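You operate a simulated robot arm through the tools that you are given. There is no shell and no other tool. Be economical: measure what you need, move in short steps, check, and stop when the job is done.

Carry out the task below with a simulated robot arm. There is one attempt and no reset: what you move stays moved.

TASK
Stand the yellow coupon beside the fine chute. It goes on the side that lies toward x +0.7, y +0.7 (a direction in the base frame), with about 3 cm between them.
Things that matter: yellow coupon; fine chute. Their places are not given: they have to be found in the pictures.

The check looks at the end state, three seconds after you hand in, the way a careful person would. Anything else that was tipped, shoved, dropped, spilled or broken makes it a failure.

THE ROBOT
A 7-joint arm with a two-finger parallel gripper, fixed in place. Base frame: the origin is at the foot of the arm, x ahead of it, y to its left, z up; the work surface is at about z = -0.003. Readings come in m, degrees, newtons and seconds.
With the tool pointing down near the work surface it reaches from about 0.22 to 0.58 m from the base axis. Its first joint turns from -66.0 to 66.0 degrees. Payload 2.5 kg.
The TCP is the grasp point between the finger pads, 0.023 m short of the fingertips. In the tool frame z runs along the fingers and y along their closing line. Largest opening 0.094 m; finger width 0.038, thickness 0.01; the body of the gripper, 0.054 by 0.096 m, starts 0.039 m behind the TCP.
Orientation is that of the tool frame in the base frame, as [roll, pitch, yaw] about the fixed x, y, z axes, in that order (R = Rz(yaw) Ry(pitch) Rx(roll)). With the fingers straight down and closing along the base's y, the tool's x points along the base's -x, its y along +y and its z along -z.

THE INTERFACE
- The arm moves only by the tool send_rows. Its argument "targets" is text: rows parted by semicolons, each of 5 numbers parted by spaces: the gripper command, from -1 (shut) to 1 (fully open), values between in proportion, then the shift along the tool's x, y, z in units of 30 mm (1.0 is 30 mm), then the turn about the tool's z in units of 5 degrees (1.0 is 5 degrees). In form: jaw tx ty tz twist; .... A call has 1 to 10 rows; each row shifts and turns the commanded pose from where the row before left it, along the tool's axes as they then stand. A call with a number of a shift or a turn outside -1 to 1 is refused whole. A row lasts 0.2 s, in which the tool goes at most 0.05 m and 8.6 degrees; a call with a longer step from one row to the next is refused whole, and so is a gripper value outside its range. Where a pose cannot be reached the arm comes as near as it can. A force on the tool above 40 N (or 10 N above the force at the start of the call, whichever is more), or a blocked arm, ends the call early, and 0.2 s more pass. Each finger travels about 0.108 m/s and halts on what it meets, pressing with about 40 N; the grip force reading is that of the motor and also rises with nothing between the fingers. The clock runs only during rows and for 0.2 s after the last one: add rows that do not move to give the fingers time. The reply holds the time, the measured pose of the TCP, the force on the tool along the base axes, the opening and the grip force, in the units named above and with some noise.
- Cameras (640 x 400 px; columns grow to the right, rows downward): "scene" is fixed at [0.093, -0.3915, 0.5487]; the picture's right is [0.97, -0.26, 0.00], its down [-0.14, -0.52, -0.84] and it looks along [0.22, 0.81, -0.54] (base axes); focal length 312 px, centre (320, 200). "wrist" rides on the gripper at [-0.039, 0, -0.044] in the tool frame; the picture's right is [0.00, -1.00, 0.00], its down [0.97, 0.00, -0.24] and it looks along [0.24, 0.00, 0.97] (tool axes); focal length 218 px, centre (320, 200).
- get_image(camera): a new picture of that camera. It takes no simulated time.
- probe_pixels(camera, pixels): for up to 12 pixels [column, row] of the newest picture of that camera ("zoom" is the newest enlarged one), the place [x, y, z] in the base frame of the surface seen there, good to about 0.002 m. It takes no simulated time.
- enlarge(camera, box): a new picture of the part [left, top, right, bottom] of that camera's present view, enlarged. It takes no simulated time.
- job_done(): hands the job in; it is judged then, once.

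Work in short steps. Measure before you move; look again where a grasp or a placing could have gone wrong, and mend it. You have 60 turns and 22 pictures in all, those below and enlarged ones among them. Open the gripper and draw the arm clear of the work before you hand the job in, unless the task says otherwise; then end with one line.

The tools are called after "Call:" as name(argument=value, ...) on one line, values as JSON. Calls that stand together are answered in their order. send_rows: Moves the arm, as the interface text tells. Its arguments: {"type":"object","properties":{"targets":{"type":"string"}},"required":["targets"]} The other tools are called the same way: get_image (camera) takes a picture; probe_pixels (camera, pixels) gives the place of the surface under pixels of a picture; enlarge (camera, box) takes an enlarged picture of a part of a camera's view; job_done () hands the job in.

At the start:

```text
t: 0.0
eef_pos: [0.2528, 0.2541, 0.2745]
orientation: [-180.0, 0.0, 180.0]
contact_force: [0.8, -0.4, 0.4]
width: 0.0942
grasp_force: 0.0
```

scene: 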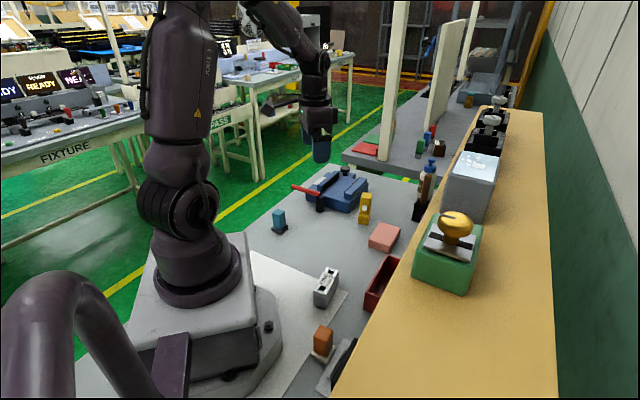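
wrist: 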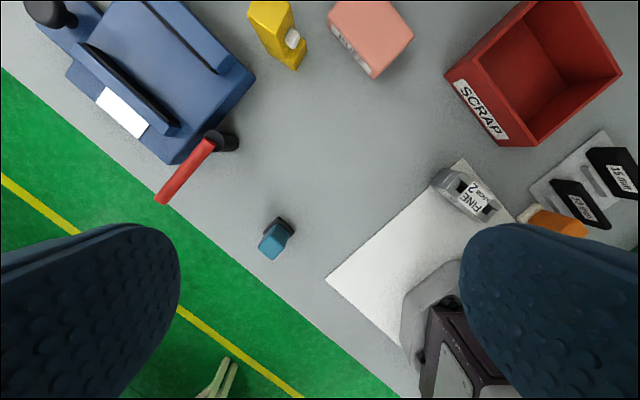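

The wrist picture shows a yellow part at about (275,35) and a grey part labelled FINE at about (467,195). I'll enlarge both to read them.

Call:
enlarge(camera="scene", box=[260, 160, 440, 320])

Call:
enlarge(camera="wrist", box=[220, 0, 640, 262])

```text
2.50 times, centred on (350, 240) of scene
```

zoom: 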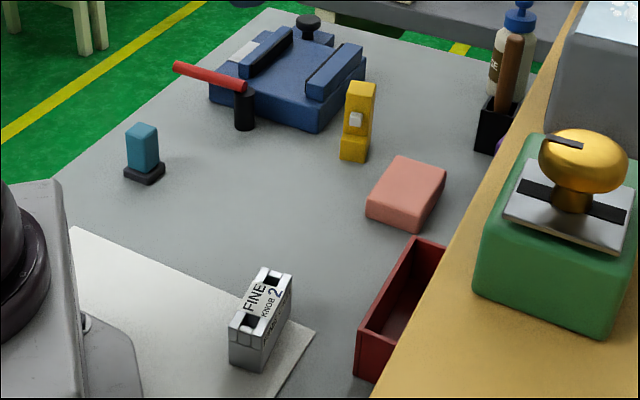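

```text
1.52 times, centred on (430, 131) of wrist
```

zoom: 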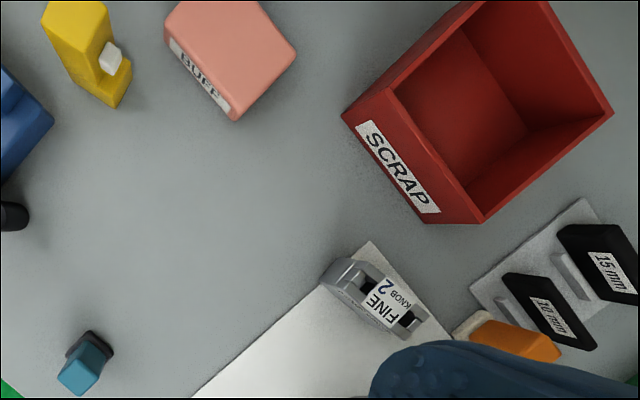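

The yellow part at scene (365,208) stands upright with a white button, and the FINE chute is at scene (326,287). I'll probe points on both parts.

Call:
probe_pixels(camera="zoom", pixels=[[48, 8], [104, 10], [78, 45], [82, 85], [116, 100], [128, 68], [110, 58], [330, 280], [345, 262], [415, 322], [380, 300], [395, 335]])

Call:
probe_pixels(camera="scene", pixels=[[362, 195], [370, 194.5], [371, 200], [362, 200], [359.5, 223], [367.5, 224], [365, 222], [315, 290], [325, 268], [337, 270], [327, 294], [325, 305]])

```text
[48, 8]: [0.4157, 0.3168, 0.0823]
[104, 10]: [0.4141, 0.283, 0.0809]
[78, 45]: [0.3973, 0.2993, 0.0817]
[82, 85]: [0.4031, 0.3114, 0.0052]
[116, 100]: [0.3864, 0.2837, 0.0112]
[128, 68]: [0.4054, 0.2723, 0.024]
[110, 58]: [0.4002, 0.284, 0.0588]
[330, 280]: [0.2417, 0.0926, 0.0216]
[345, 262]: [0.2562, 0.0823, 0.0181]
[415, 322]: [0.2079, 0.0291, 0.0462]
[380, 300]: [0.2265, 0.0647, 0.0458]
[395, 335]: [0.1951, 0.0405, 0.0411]
```

```text
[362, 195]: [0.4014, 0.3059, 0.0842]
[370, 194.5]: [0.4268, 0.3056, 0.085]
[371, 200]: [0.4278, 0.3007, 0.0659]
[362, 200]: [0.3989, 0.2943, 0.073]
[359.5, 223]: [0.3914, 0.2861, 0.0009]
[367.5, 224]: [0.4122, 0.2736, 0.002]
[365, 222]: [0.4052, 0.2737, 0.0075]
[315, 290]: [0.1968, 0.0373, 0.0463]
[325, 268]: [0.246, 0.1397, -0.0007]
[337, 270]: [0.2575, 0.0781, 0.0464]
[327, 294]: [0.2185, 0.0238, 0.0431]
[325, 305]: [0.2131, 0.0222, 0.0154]
```

The coupon is about 0.083 m tall near (0.405, 0.295), and the chute is near (0.227, 0.055). I'll move over the chute at the present height to get accurate footprints.

Call:
send_rows(targets="1 0 -1 0 0; 1 0 -1 0 0; 1 0 -1 0 0; 1 0 -1 0 0; 1 0 -1 0 0; 1 -0.7 0 0 0; 1 0 0 0 0")

Call:
get_image(camera="wrist")

```text
t: 1.6
eef_pos: [0.2723, 0.1035, 0.2744]
orientation: [179.9, 0.0, -179.9]
contact_force: [-0.1, -0.6, -0.5]
width: 0.0939
grasp_force: 0.0
```

```text
17 pictures are left
```

wrist: 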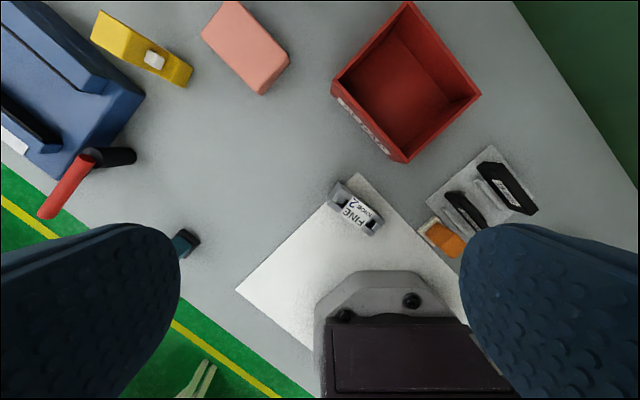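

The chute is fully visible now at about (355,208). I'll enlarge it.

Call:
enlarge(camera="wrist", box=[300, 160, 412, 230])

```text
5.71 times, centred on (356, 195) of wrist
```

zoom: 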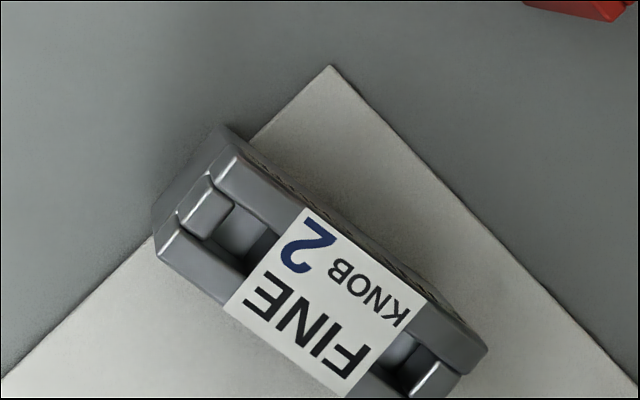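

I'll probe the chute's corners, the white sheet and the surface around it.

Call:
probe_pixels(camera="zoom", pixels=[[238, 165], [168, 240], [475, 348], [455, 370], [222, 134], [158, 208], [180, 180], [218, 122], [150, 200], [200, 60], [330, 85], [440, 215]])

Call:
probe_pixels(camera="wrist", pixels=[[93, 38], [100, 12], [137, 60], [146, 38], [190, 68], [180, 86], [193, 73], [183, 84], [155, 60], [265, 95], [235, 80], [340, 95]])

```text
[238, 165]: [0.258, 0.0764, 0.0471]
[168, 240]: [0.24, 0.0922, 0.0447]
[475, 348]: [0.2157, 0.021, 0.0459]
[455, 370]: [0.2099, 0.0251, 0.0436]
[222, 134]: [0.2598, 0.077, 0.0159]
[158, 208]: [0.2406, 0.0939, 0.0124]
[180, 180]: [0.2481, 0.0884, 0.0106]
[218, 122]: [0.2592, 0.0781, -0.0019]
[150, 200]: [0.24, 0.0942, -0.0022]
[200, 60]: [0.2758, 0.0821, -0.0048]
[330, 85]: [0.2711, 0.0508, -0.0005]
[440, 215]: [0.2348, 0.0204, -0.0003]
```

```text
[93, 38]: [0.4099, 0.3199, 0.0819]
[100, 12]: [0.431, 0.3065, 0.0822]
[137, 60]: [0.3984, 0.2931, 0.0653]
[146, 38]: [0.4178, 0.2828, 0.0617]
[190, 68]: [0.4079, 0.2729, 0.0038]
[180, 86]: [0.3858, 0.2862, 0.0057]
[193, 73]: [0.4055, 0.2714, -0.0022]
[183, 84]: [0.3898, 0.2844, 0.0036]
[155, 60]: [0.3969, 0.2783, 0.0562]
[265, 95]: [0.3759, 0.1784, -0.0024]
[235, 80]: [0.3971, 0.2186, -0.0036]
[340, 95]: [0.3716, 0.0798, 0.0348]
```

The coupon's footprint is about 0.041 × 0.025 m, long axis at about 57°, centre (0.4085, 0.296). The chute's axis is at about 50°, with its near end at (0.250, 0.0855). I'll check the heights of the vise and pink block that the fingers must pass.

Call:
probe_pixels(camera="wrist", pixels=[[140, 93], [125, 80], [100, 88], [60, 35], [80, 60], [130, 155], [60, 175], [110, 120], [265, 85], [210, 30], [50, 20], [335, 90]])

Call:
probe_pixels(camera="scene", pixels=[[345, 175], [365, 181], [348, 170], [320, 196], [366, 206], [367, 212], [349, 212], [361, 184]])

```text
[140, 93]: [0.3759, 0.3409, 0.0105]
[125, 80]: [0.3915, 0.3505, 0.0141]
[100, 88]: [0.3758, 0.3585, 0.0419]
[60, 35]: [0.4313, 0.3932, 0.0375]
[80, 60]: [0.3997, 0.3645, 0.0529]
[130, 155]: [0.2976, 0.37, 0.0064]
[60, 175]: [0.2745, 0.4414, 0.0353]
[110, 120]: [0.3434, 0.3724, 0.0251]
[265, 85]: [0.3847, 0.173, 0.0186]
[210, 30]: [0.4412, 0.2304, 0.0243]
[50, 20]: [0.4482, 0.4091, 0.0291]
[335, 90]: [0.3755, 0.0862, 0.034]
```

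```text
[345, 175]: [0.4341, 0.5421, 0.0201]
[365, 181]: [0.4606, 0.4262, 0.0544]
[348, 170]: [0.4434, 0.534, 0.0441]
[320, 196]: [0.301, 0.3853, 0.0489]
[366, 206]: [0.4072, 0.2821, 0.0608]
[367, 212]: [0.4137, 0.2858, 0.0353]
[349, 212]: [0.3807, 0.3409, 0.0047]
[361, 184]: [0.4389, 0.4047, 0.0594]
```

The vise stays below 0.06 m and is more than 5 cm away, so there is room. I'll move above the coupon, then turn so the fingers close across its 25 mm width (57° turn).

Call:
send_rows(targets="1 -0.661 0.936 0 0; 1 -0.661 0.936 0 0; 1 -0.661 0.936 0 0; 1 -0.661 0.936 0 0; 1 -0.661 0.936 0 0; 1 -0.661 0.936 0 0; 1 -0.661 0.936 0 0; 1 0 0 0 -1; 1 0 0 0 -1; 1 0 0 0 -1")

Call:
send_rows(targets="1 0 0 0.5 -1; 1 0 0 0.5 -1; 1 0 0 0.5 -1; 1 0 0 0.5 -1; 1 0 0 0.5 -1; 1 0 0 0.5 -1; 1 0 0 0.5 -1; 1 0 0 0 -1; 1 0 0 0 -0.4; 1 0 0 0 0")

Call:
get_image(camera="wrist")

```text
t: 3.8
eef_pos: [0.4132, 0.3025, 0.2734]
orientation: [180.0, 0.0, -164.8]
contact_force: [0.6, 0.2, 0.5]
width: 0.094
grasp_force: 0.0
```

```text
t: 6.0
eef_pos: [0.4118, 0.3022, 0.1686]
orientation: [180.0, 0.0, -122.9]
contact_force: [0.0, 0.4, 0.2]
width: 0.094
grasp_force: 0.0
```

```text
15 pictures are left
```

wrist: 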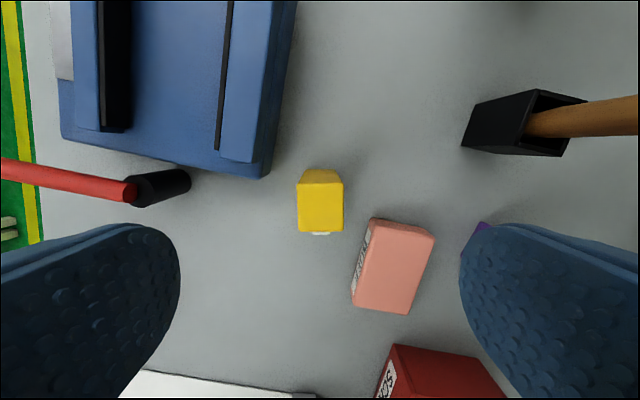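

The fingers line up with the coupon: its top spans columns 297–344, centred on 320. I'll probe its top and the pink block to set the grasp point and opening.

Call:
probe_pixels(camera="wrist", pixels=[[300, 187], [341, 186], [300, 228], [341, 228], [308, 171], [333, 171], [320, 234], [375, 225], [360, 300], [430, 235], [320, 210]])

```text
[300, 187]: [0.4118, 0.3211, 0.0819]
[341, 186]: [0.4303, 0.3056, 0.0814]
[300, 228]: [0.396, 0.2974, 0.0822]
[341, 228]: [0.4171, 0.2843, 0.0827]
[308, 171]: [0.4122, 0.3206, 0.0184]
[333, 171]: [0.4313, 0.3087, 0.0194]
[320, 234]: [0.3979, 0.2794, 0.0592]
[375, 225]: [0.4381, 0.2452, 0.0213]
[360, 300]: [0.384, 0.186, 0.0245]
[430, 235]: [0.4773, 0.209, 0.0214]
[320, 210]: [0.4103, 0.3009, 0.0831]
```

The tall block's top is centred at (0.413, 0.302), within 2 mm of the tool. I'll narrow the jaw to about 0.055 m, go down to z ≈ 0.055 and check.

Call:
send_rows(targets="0.2 0 0.05 0 0; 0.2 0 0 0 0; 0.2 0 0 0.75 0; 0.2 0 0 0.75 0; 0.2 0 0 0.75 0; 0.2 0 0 0.75 0; 0.2 0 0 0.78 0; 0.2 0 0 0 0")

```text
t: 7.8
eef_pos: [0.411, 0.3025, 0.0567]
orientation: [-179.9, 0.1, -123.0]
contact_force: [-0.6, -1.1, 0.4]
width: 0.0566
grasp_force: 0.0
```

The tool is at z 0.057 without contact and the jaw is 0.057 open. I'll close on the coupon.

Call:
send_rows(targets="-1 0 0 0 0; -1 0 0 0 0; -1 0 0 0 0; -1 0 0 0 0")

Call:
get_image(camera="wrist")

```text
t: 8.8
eef_pos: [0.4103, 0.3021, 0.057]
orientation: [180.0, 0.0, -123.0]
contact_force: [-0.4, -0.2, 0.3]
width: 0.0291
grasp_force: 40.0
```

```text
14 pictures are left
```

wrist: 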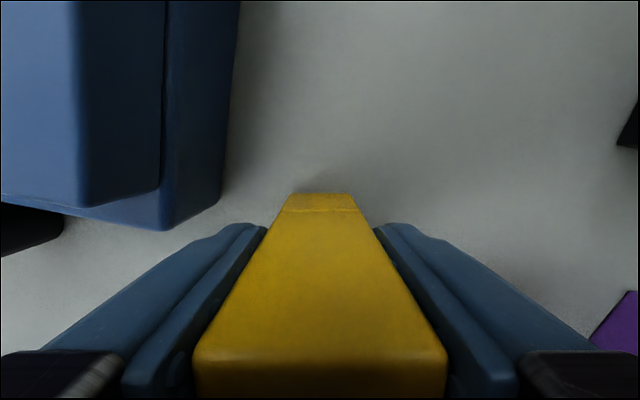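

It is held (29 mm wide, 40 N). I'll lift straight up 0.1 m, start toward the chute, then check.

Call:
send_rows(targets="-1 0 0 -0.5 0; -1 0 0 -0.7 0; -1 0 0 -0.7 0; -1 0 0 -0.7 0; -1 0 0 -0.7 0; -1 0 0 0 0")

Call:
send_rows(targets="-1 0.7 0 0 0; -1 0.8 0 0 0; -1 0.8 0 0 0; -1 0.8 0 0 0; -1 0.8 0 0 0; -1 0.8 0 0 0; -1 0.8 0 0 0; -1 0.8 0 0 0; -1 0.8 0 0 0.7; -1 0 0 0 0.7")

Call:
get_image(camera="scene")

Call:
get_image(camera="wrist")

```text
t: 10.2
eef_pos: [0.4121, 0.3018, 0.1549]
orientation: [-180.0, 0.0, -123.0]
contact_force: [0.4, 0.1, -1.0]
width: 0.0289
grasp_force: 40.4
```

```text
t: 12.4
eef_pos: [0.2955, 0.1231, 0.1532]
orientation: [-180.0, -0.1, -130.1]
contact_force: [-1.5, 0.5, 0.0]
width: 0.0288
grasp_force: 40.3
```

```text
13 pictures are left
```

scene: 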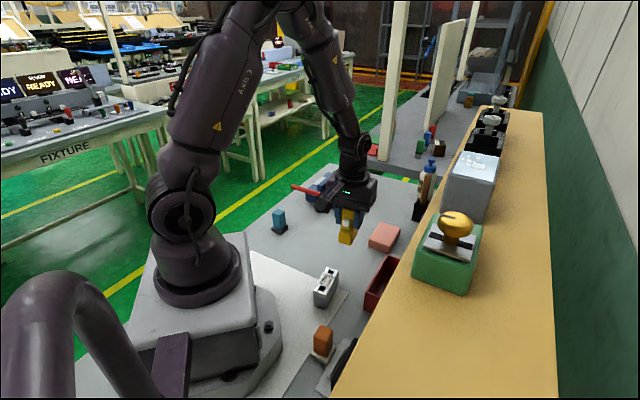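

```text
12 pictures are left
```

wrist: 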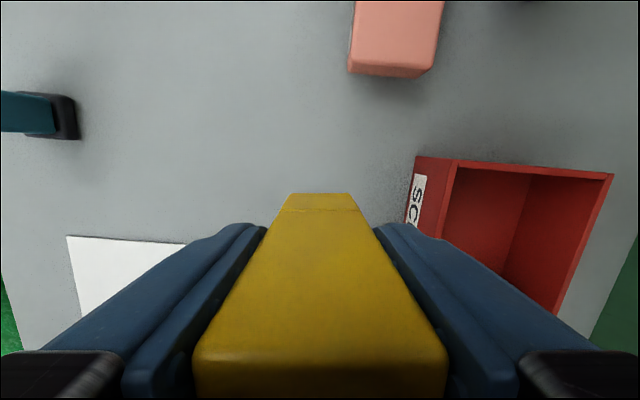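

The coupon hangs straight at TCP (0.2955, 0.1231), and the scrap bin is about 7 cm to the side. I'll go down to about 6 mm above the surface and read the pose.

Call:
send_rows(targets="-1 0 0 0.6 0; -1 0 0 0.6 0; -1 0 0 0.6 0; -1 0 0 0.6 0; -1 0 0 0.4 0; -1 0 0 0.2 0; -1 0 0 0 0; -1 0 0 0 0")

Call:
enlarge(camera="scene", box=[280, 200, 408, 310])

```text
t: 14.2
eef_pos: [0.296, 0.1246, 0.0624]
orientation: [-179.9, 0.0, -130.0]
contact_force: [0.4, 0.5, -0.8]
width: 0.0289
grasp_force: 40.1
```

```text
3.64 times, centred on (344, 255) of scene
```

zoom: 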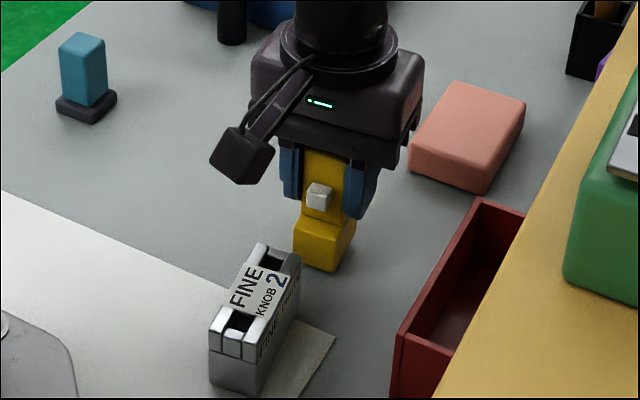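

The chute's side label reads "FINE CHUTE", which confirms it. I'll probe the coupon's front foot to predict the gap before setting it down.

Call:
probe_pixels(camera="zoom", pixels=[[298, 245], [296, 255], [325, 262], [330, 266], [312, 250], [350, 235], [318, 195], [298, 260], [265, 247]])

```text
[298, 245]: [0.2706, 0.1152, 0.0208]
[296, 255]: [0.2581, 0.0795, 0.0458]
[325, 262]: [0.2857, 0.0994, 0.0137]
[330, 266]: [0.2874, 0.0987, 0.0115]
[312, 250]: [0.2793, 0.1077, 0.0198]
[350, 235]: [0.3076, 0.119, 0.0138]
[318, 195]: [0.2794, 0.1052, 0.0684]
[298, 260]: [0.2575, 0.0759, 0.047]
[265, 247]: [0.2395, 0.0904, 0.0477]
```

The front foot sits about 35 mm from the chute end, so I'll shift 4.5 mm toward the chute and lower the last few millimetres gently.

Call:
send_rows(targets="-1 0.15 0 0 0; -1 0 0 0.1 0; -1 0 0 0.06 0; -1 0 0 0 0; -1 0 0 0 0")

```text
t: 15.4
eef_pos: [0.2921, 0.1203, 0.06]
orientation: [-180.0, 0.0, -129.9]
contact_force: [0.5, -0.6, -0.7]
width: 0.0294
grasp_force: 40.0
```

It still reads 3 mm above the grasp height with no contact, so I'll lower a little more.

Call:
send_rows(targets="-1 0 0 0.06 0; -1 0 0 0 0; -1 0 0 0 0")

```text
t: 16.2
eef_pos: [0.2914, 0.1207, 0.0573]
orientation: [-180.0, 0.0, -130.0]
contact_force: [-0.8, -0.2, -0.6]
width: 0.0289
grasp_force: 39.4
```

The reading is 0.0573 with no contact yet. I'll take another small step down.

Call:
send_rows(targets="-1 0 0 0.04 0; -1 0 0 0 0; -1 0 0 0 0")

Call:
enlarge(camera="scene", box=[310, 230, 374, 290])

```text
t: 17.0
eef_pos: [0.2922, 0.1194, 0.0569]
orientation: [-180.0, 0.0, -130.1]
contact_force: [-0.6, 1.0, 0.2]
width: 0.0286
grasp_force: 40.1
```

```text
6.67 times, centred on (342, 260) of scene
```

zoom: 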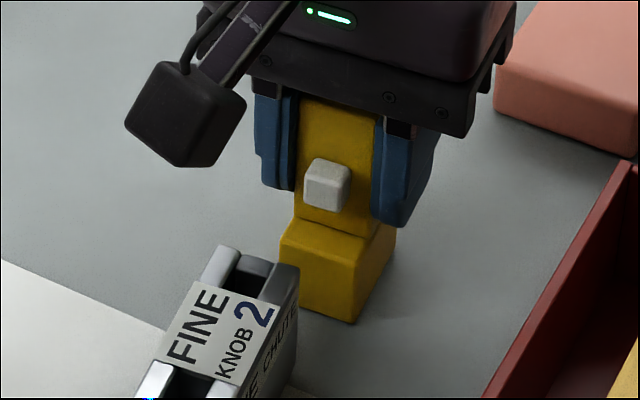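

I'll probe the coupon's lower edge and the table next to it to see whether it touches.

Call:
probe_pixels(camera="zoom", pixels=[[345, 316], [330, 312], [350, 321], [350, 327], [365, 305], [372, 305], [375, 300], [320, 245], [292, 250], [345, 265]])

Call:
send_rows(targets="-1 0 0 0.03 0; -1 0 0 0 0; -1 0 0 0 0")

```text
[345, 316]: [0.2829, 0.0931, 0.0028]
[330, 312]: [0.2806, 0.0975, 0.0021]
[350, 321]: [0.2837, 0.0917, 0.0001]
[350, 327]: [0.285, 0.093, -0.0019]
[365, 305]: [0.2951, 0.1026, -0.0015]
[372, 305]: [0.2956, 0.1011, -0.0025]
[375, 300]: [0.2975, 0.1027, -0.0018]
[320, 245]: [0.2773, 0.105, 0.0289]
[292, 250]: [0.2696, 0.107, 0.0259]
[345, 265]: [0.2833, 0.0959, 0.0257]
```

```text
t: 17.8
eef_pos: [0.2924, 0.1199, 0.0563]
orientation: [179.9, 0.0, -130.0]
contact_force: [0.3, 0.1, 6.8]
width: 0.0291
grasp_force: 39.8
```

A 6.8 N contact shows it is on the table, and the gap is about 28–30 mm. I'll open moderately (about 0.055 m) and rise straight up.

Call:
send_rows(targets="0.2 0 0 0 0; 0.2 0 0 0 0; 0.2 0 0 0 0; 0.2 0 0 -0.4 0; 0.2 0 0 -0.7 0; 0.2 0 0 -0.9 0; 0.2 0 0 -0.9 0; 0.2 0 0 -0.9 0; 0.2 0 0 -0.9 0; 0.2 0 0 -0.9 0")

Call:
send_rows(targets="0.2 -0.9 0 0 0; 0.2 -0.9 0 0 0; 0.2 -0.9 0 0 0; 0.2 -0.9 0 0 0; 0.2 0 0 0 0")

Call:
enlarge(camera="scene", box=[270, 190, 420, 330])

Call:
get_image(camera="wrist")

```text
t: 20.0
eef_pos: [0.2926, 0.1194, 0.2246]
orientation: [-180.0, 0.0, -130.0]
contact_force: [0.0, -0.2, 0.4]
width: 0.0567
grasp_force: 0.1
```

```text
t: 21.2
eef_pos: [0.361, 0.2026, 0.2236]
orientation: [180.0, 0.1, -129.9]
contact_force: [-0.4, -0.2, -0.3]
width: 0.0564
grasp_force: 0.0
```

```text
2.86 times, centred on (345, 260) of scene
```

zoom: 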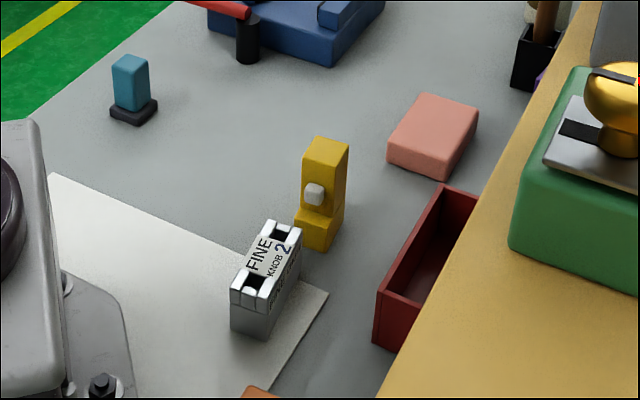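

```text
8 pictures are left
```

wrist: 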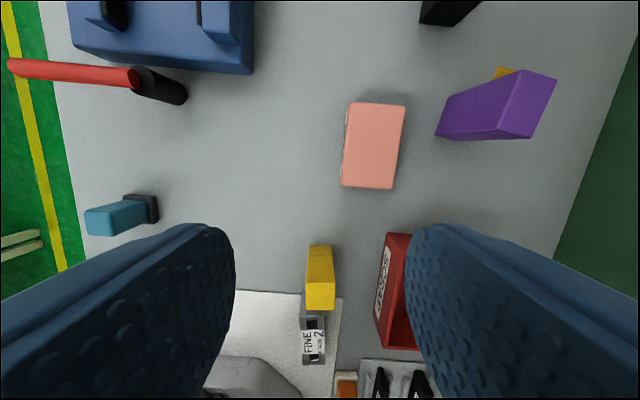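

The coupon stands upright on its own and nothing else moved. I'll verify the gap with probes of the facing ends.

Call:
probe_pixels(camera="zoom", pixels=[[325, 247], [310, 242], [322, 232], [300, 215], [322, 222], [342, 222], [268, 222], [298, 232], [308, 145], [347, 147], [319, 137], [337, 158]])

```text
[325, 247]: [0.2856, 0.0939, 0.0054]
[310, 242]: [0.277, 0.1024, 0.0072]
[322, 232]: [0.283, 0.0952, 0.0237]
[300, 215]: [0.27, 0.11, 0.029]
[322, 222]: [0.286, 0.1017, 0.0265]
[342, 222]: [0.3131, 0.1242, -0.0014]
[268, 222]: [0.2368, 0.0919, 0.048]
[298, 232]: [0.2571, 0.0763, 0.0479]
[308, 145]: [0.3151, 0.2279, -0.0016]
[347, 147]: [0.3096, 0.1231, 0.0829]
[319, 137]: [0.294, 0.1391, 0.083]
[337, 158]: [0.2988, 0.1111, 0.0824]
```

The facing ends are about 30 mm apart, with the centres on a 44° bearing, as asked. I'll open fully and draw up clear.

Call:
send_rows(targets="1 0 0 -0.8 0; 1 0 0 -0.8 0; 1 0 0 0 0")

Call:
job_done()

```text
t: 22.0
eef_pos: [0.361, 0.2037, 0.2729]
orientation: [-179.9, 0.1, -129.9]
contact_force: [0.4, -1.2, 0.6]
width: 0.0941
grasp_force: 0.0
```

```text
The job is handed in.
```

The yellow coupon is standing upright beside the fine chute on the (+0.7, +0.7) side, with a measured gap of about 3 cm; nothing else was disturbed, and the job is handed in.
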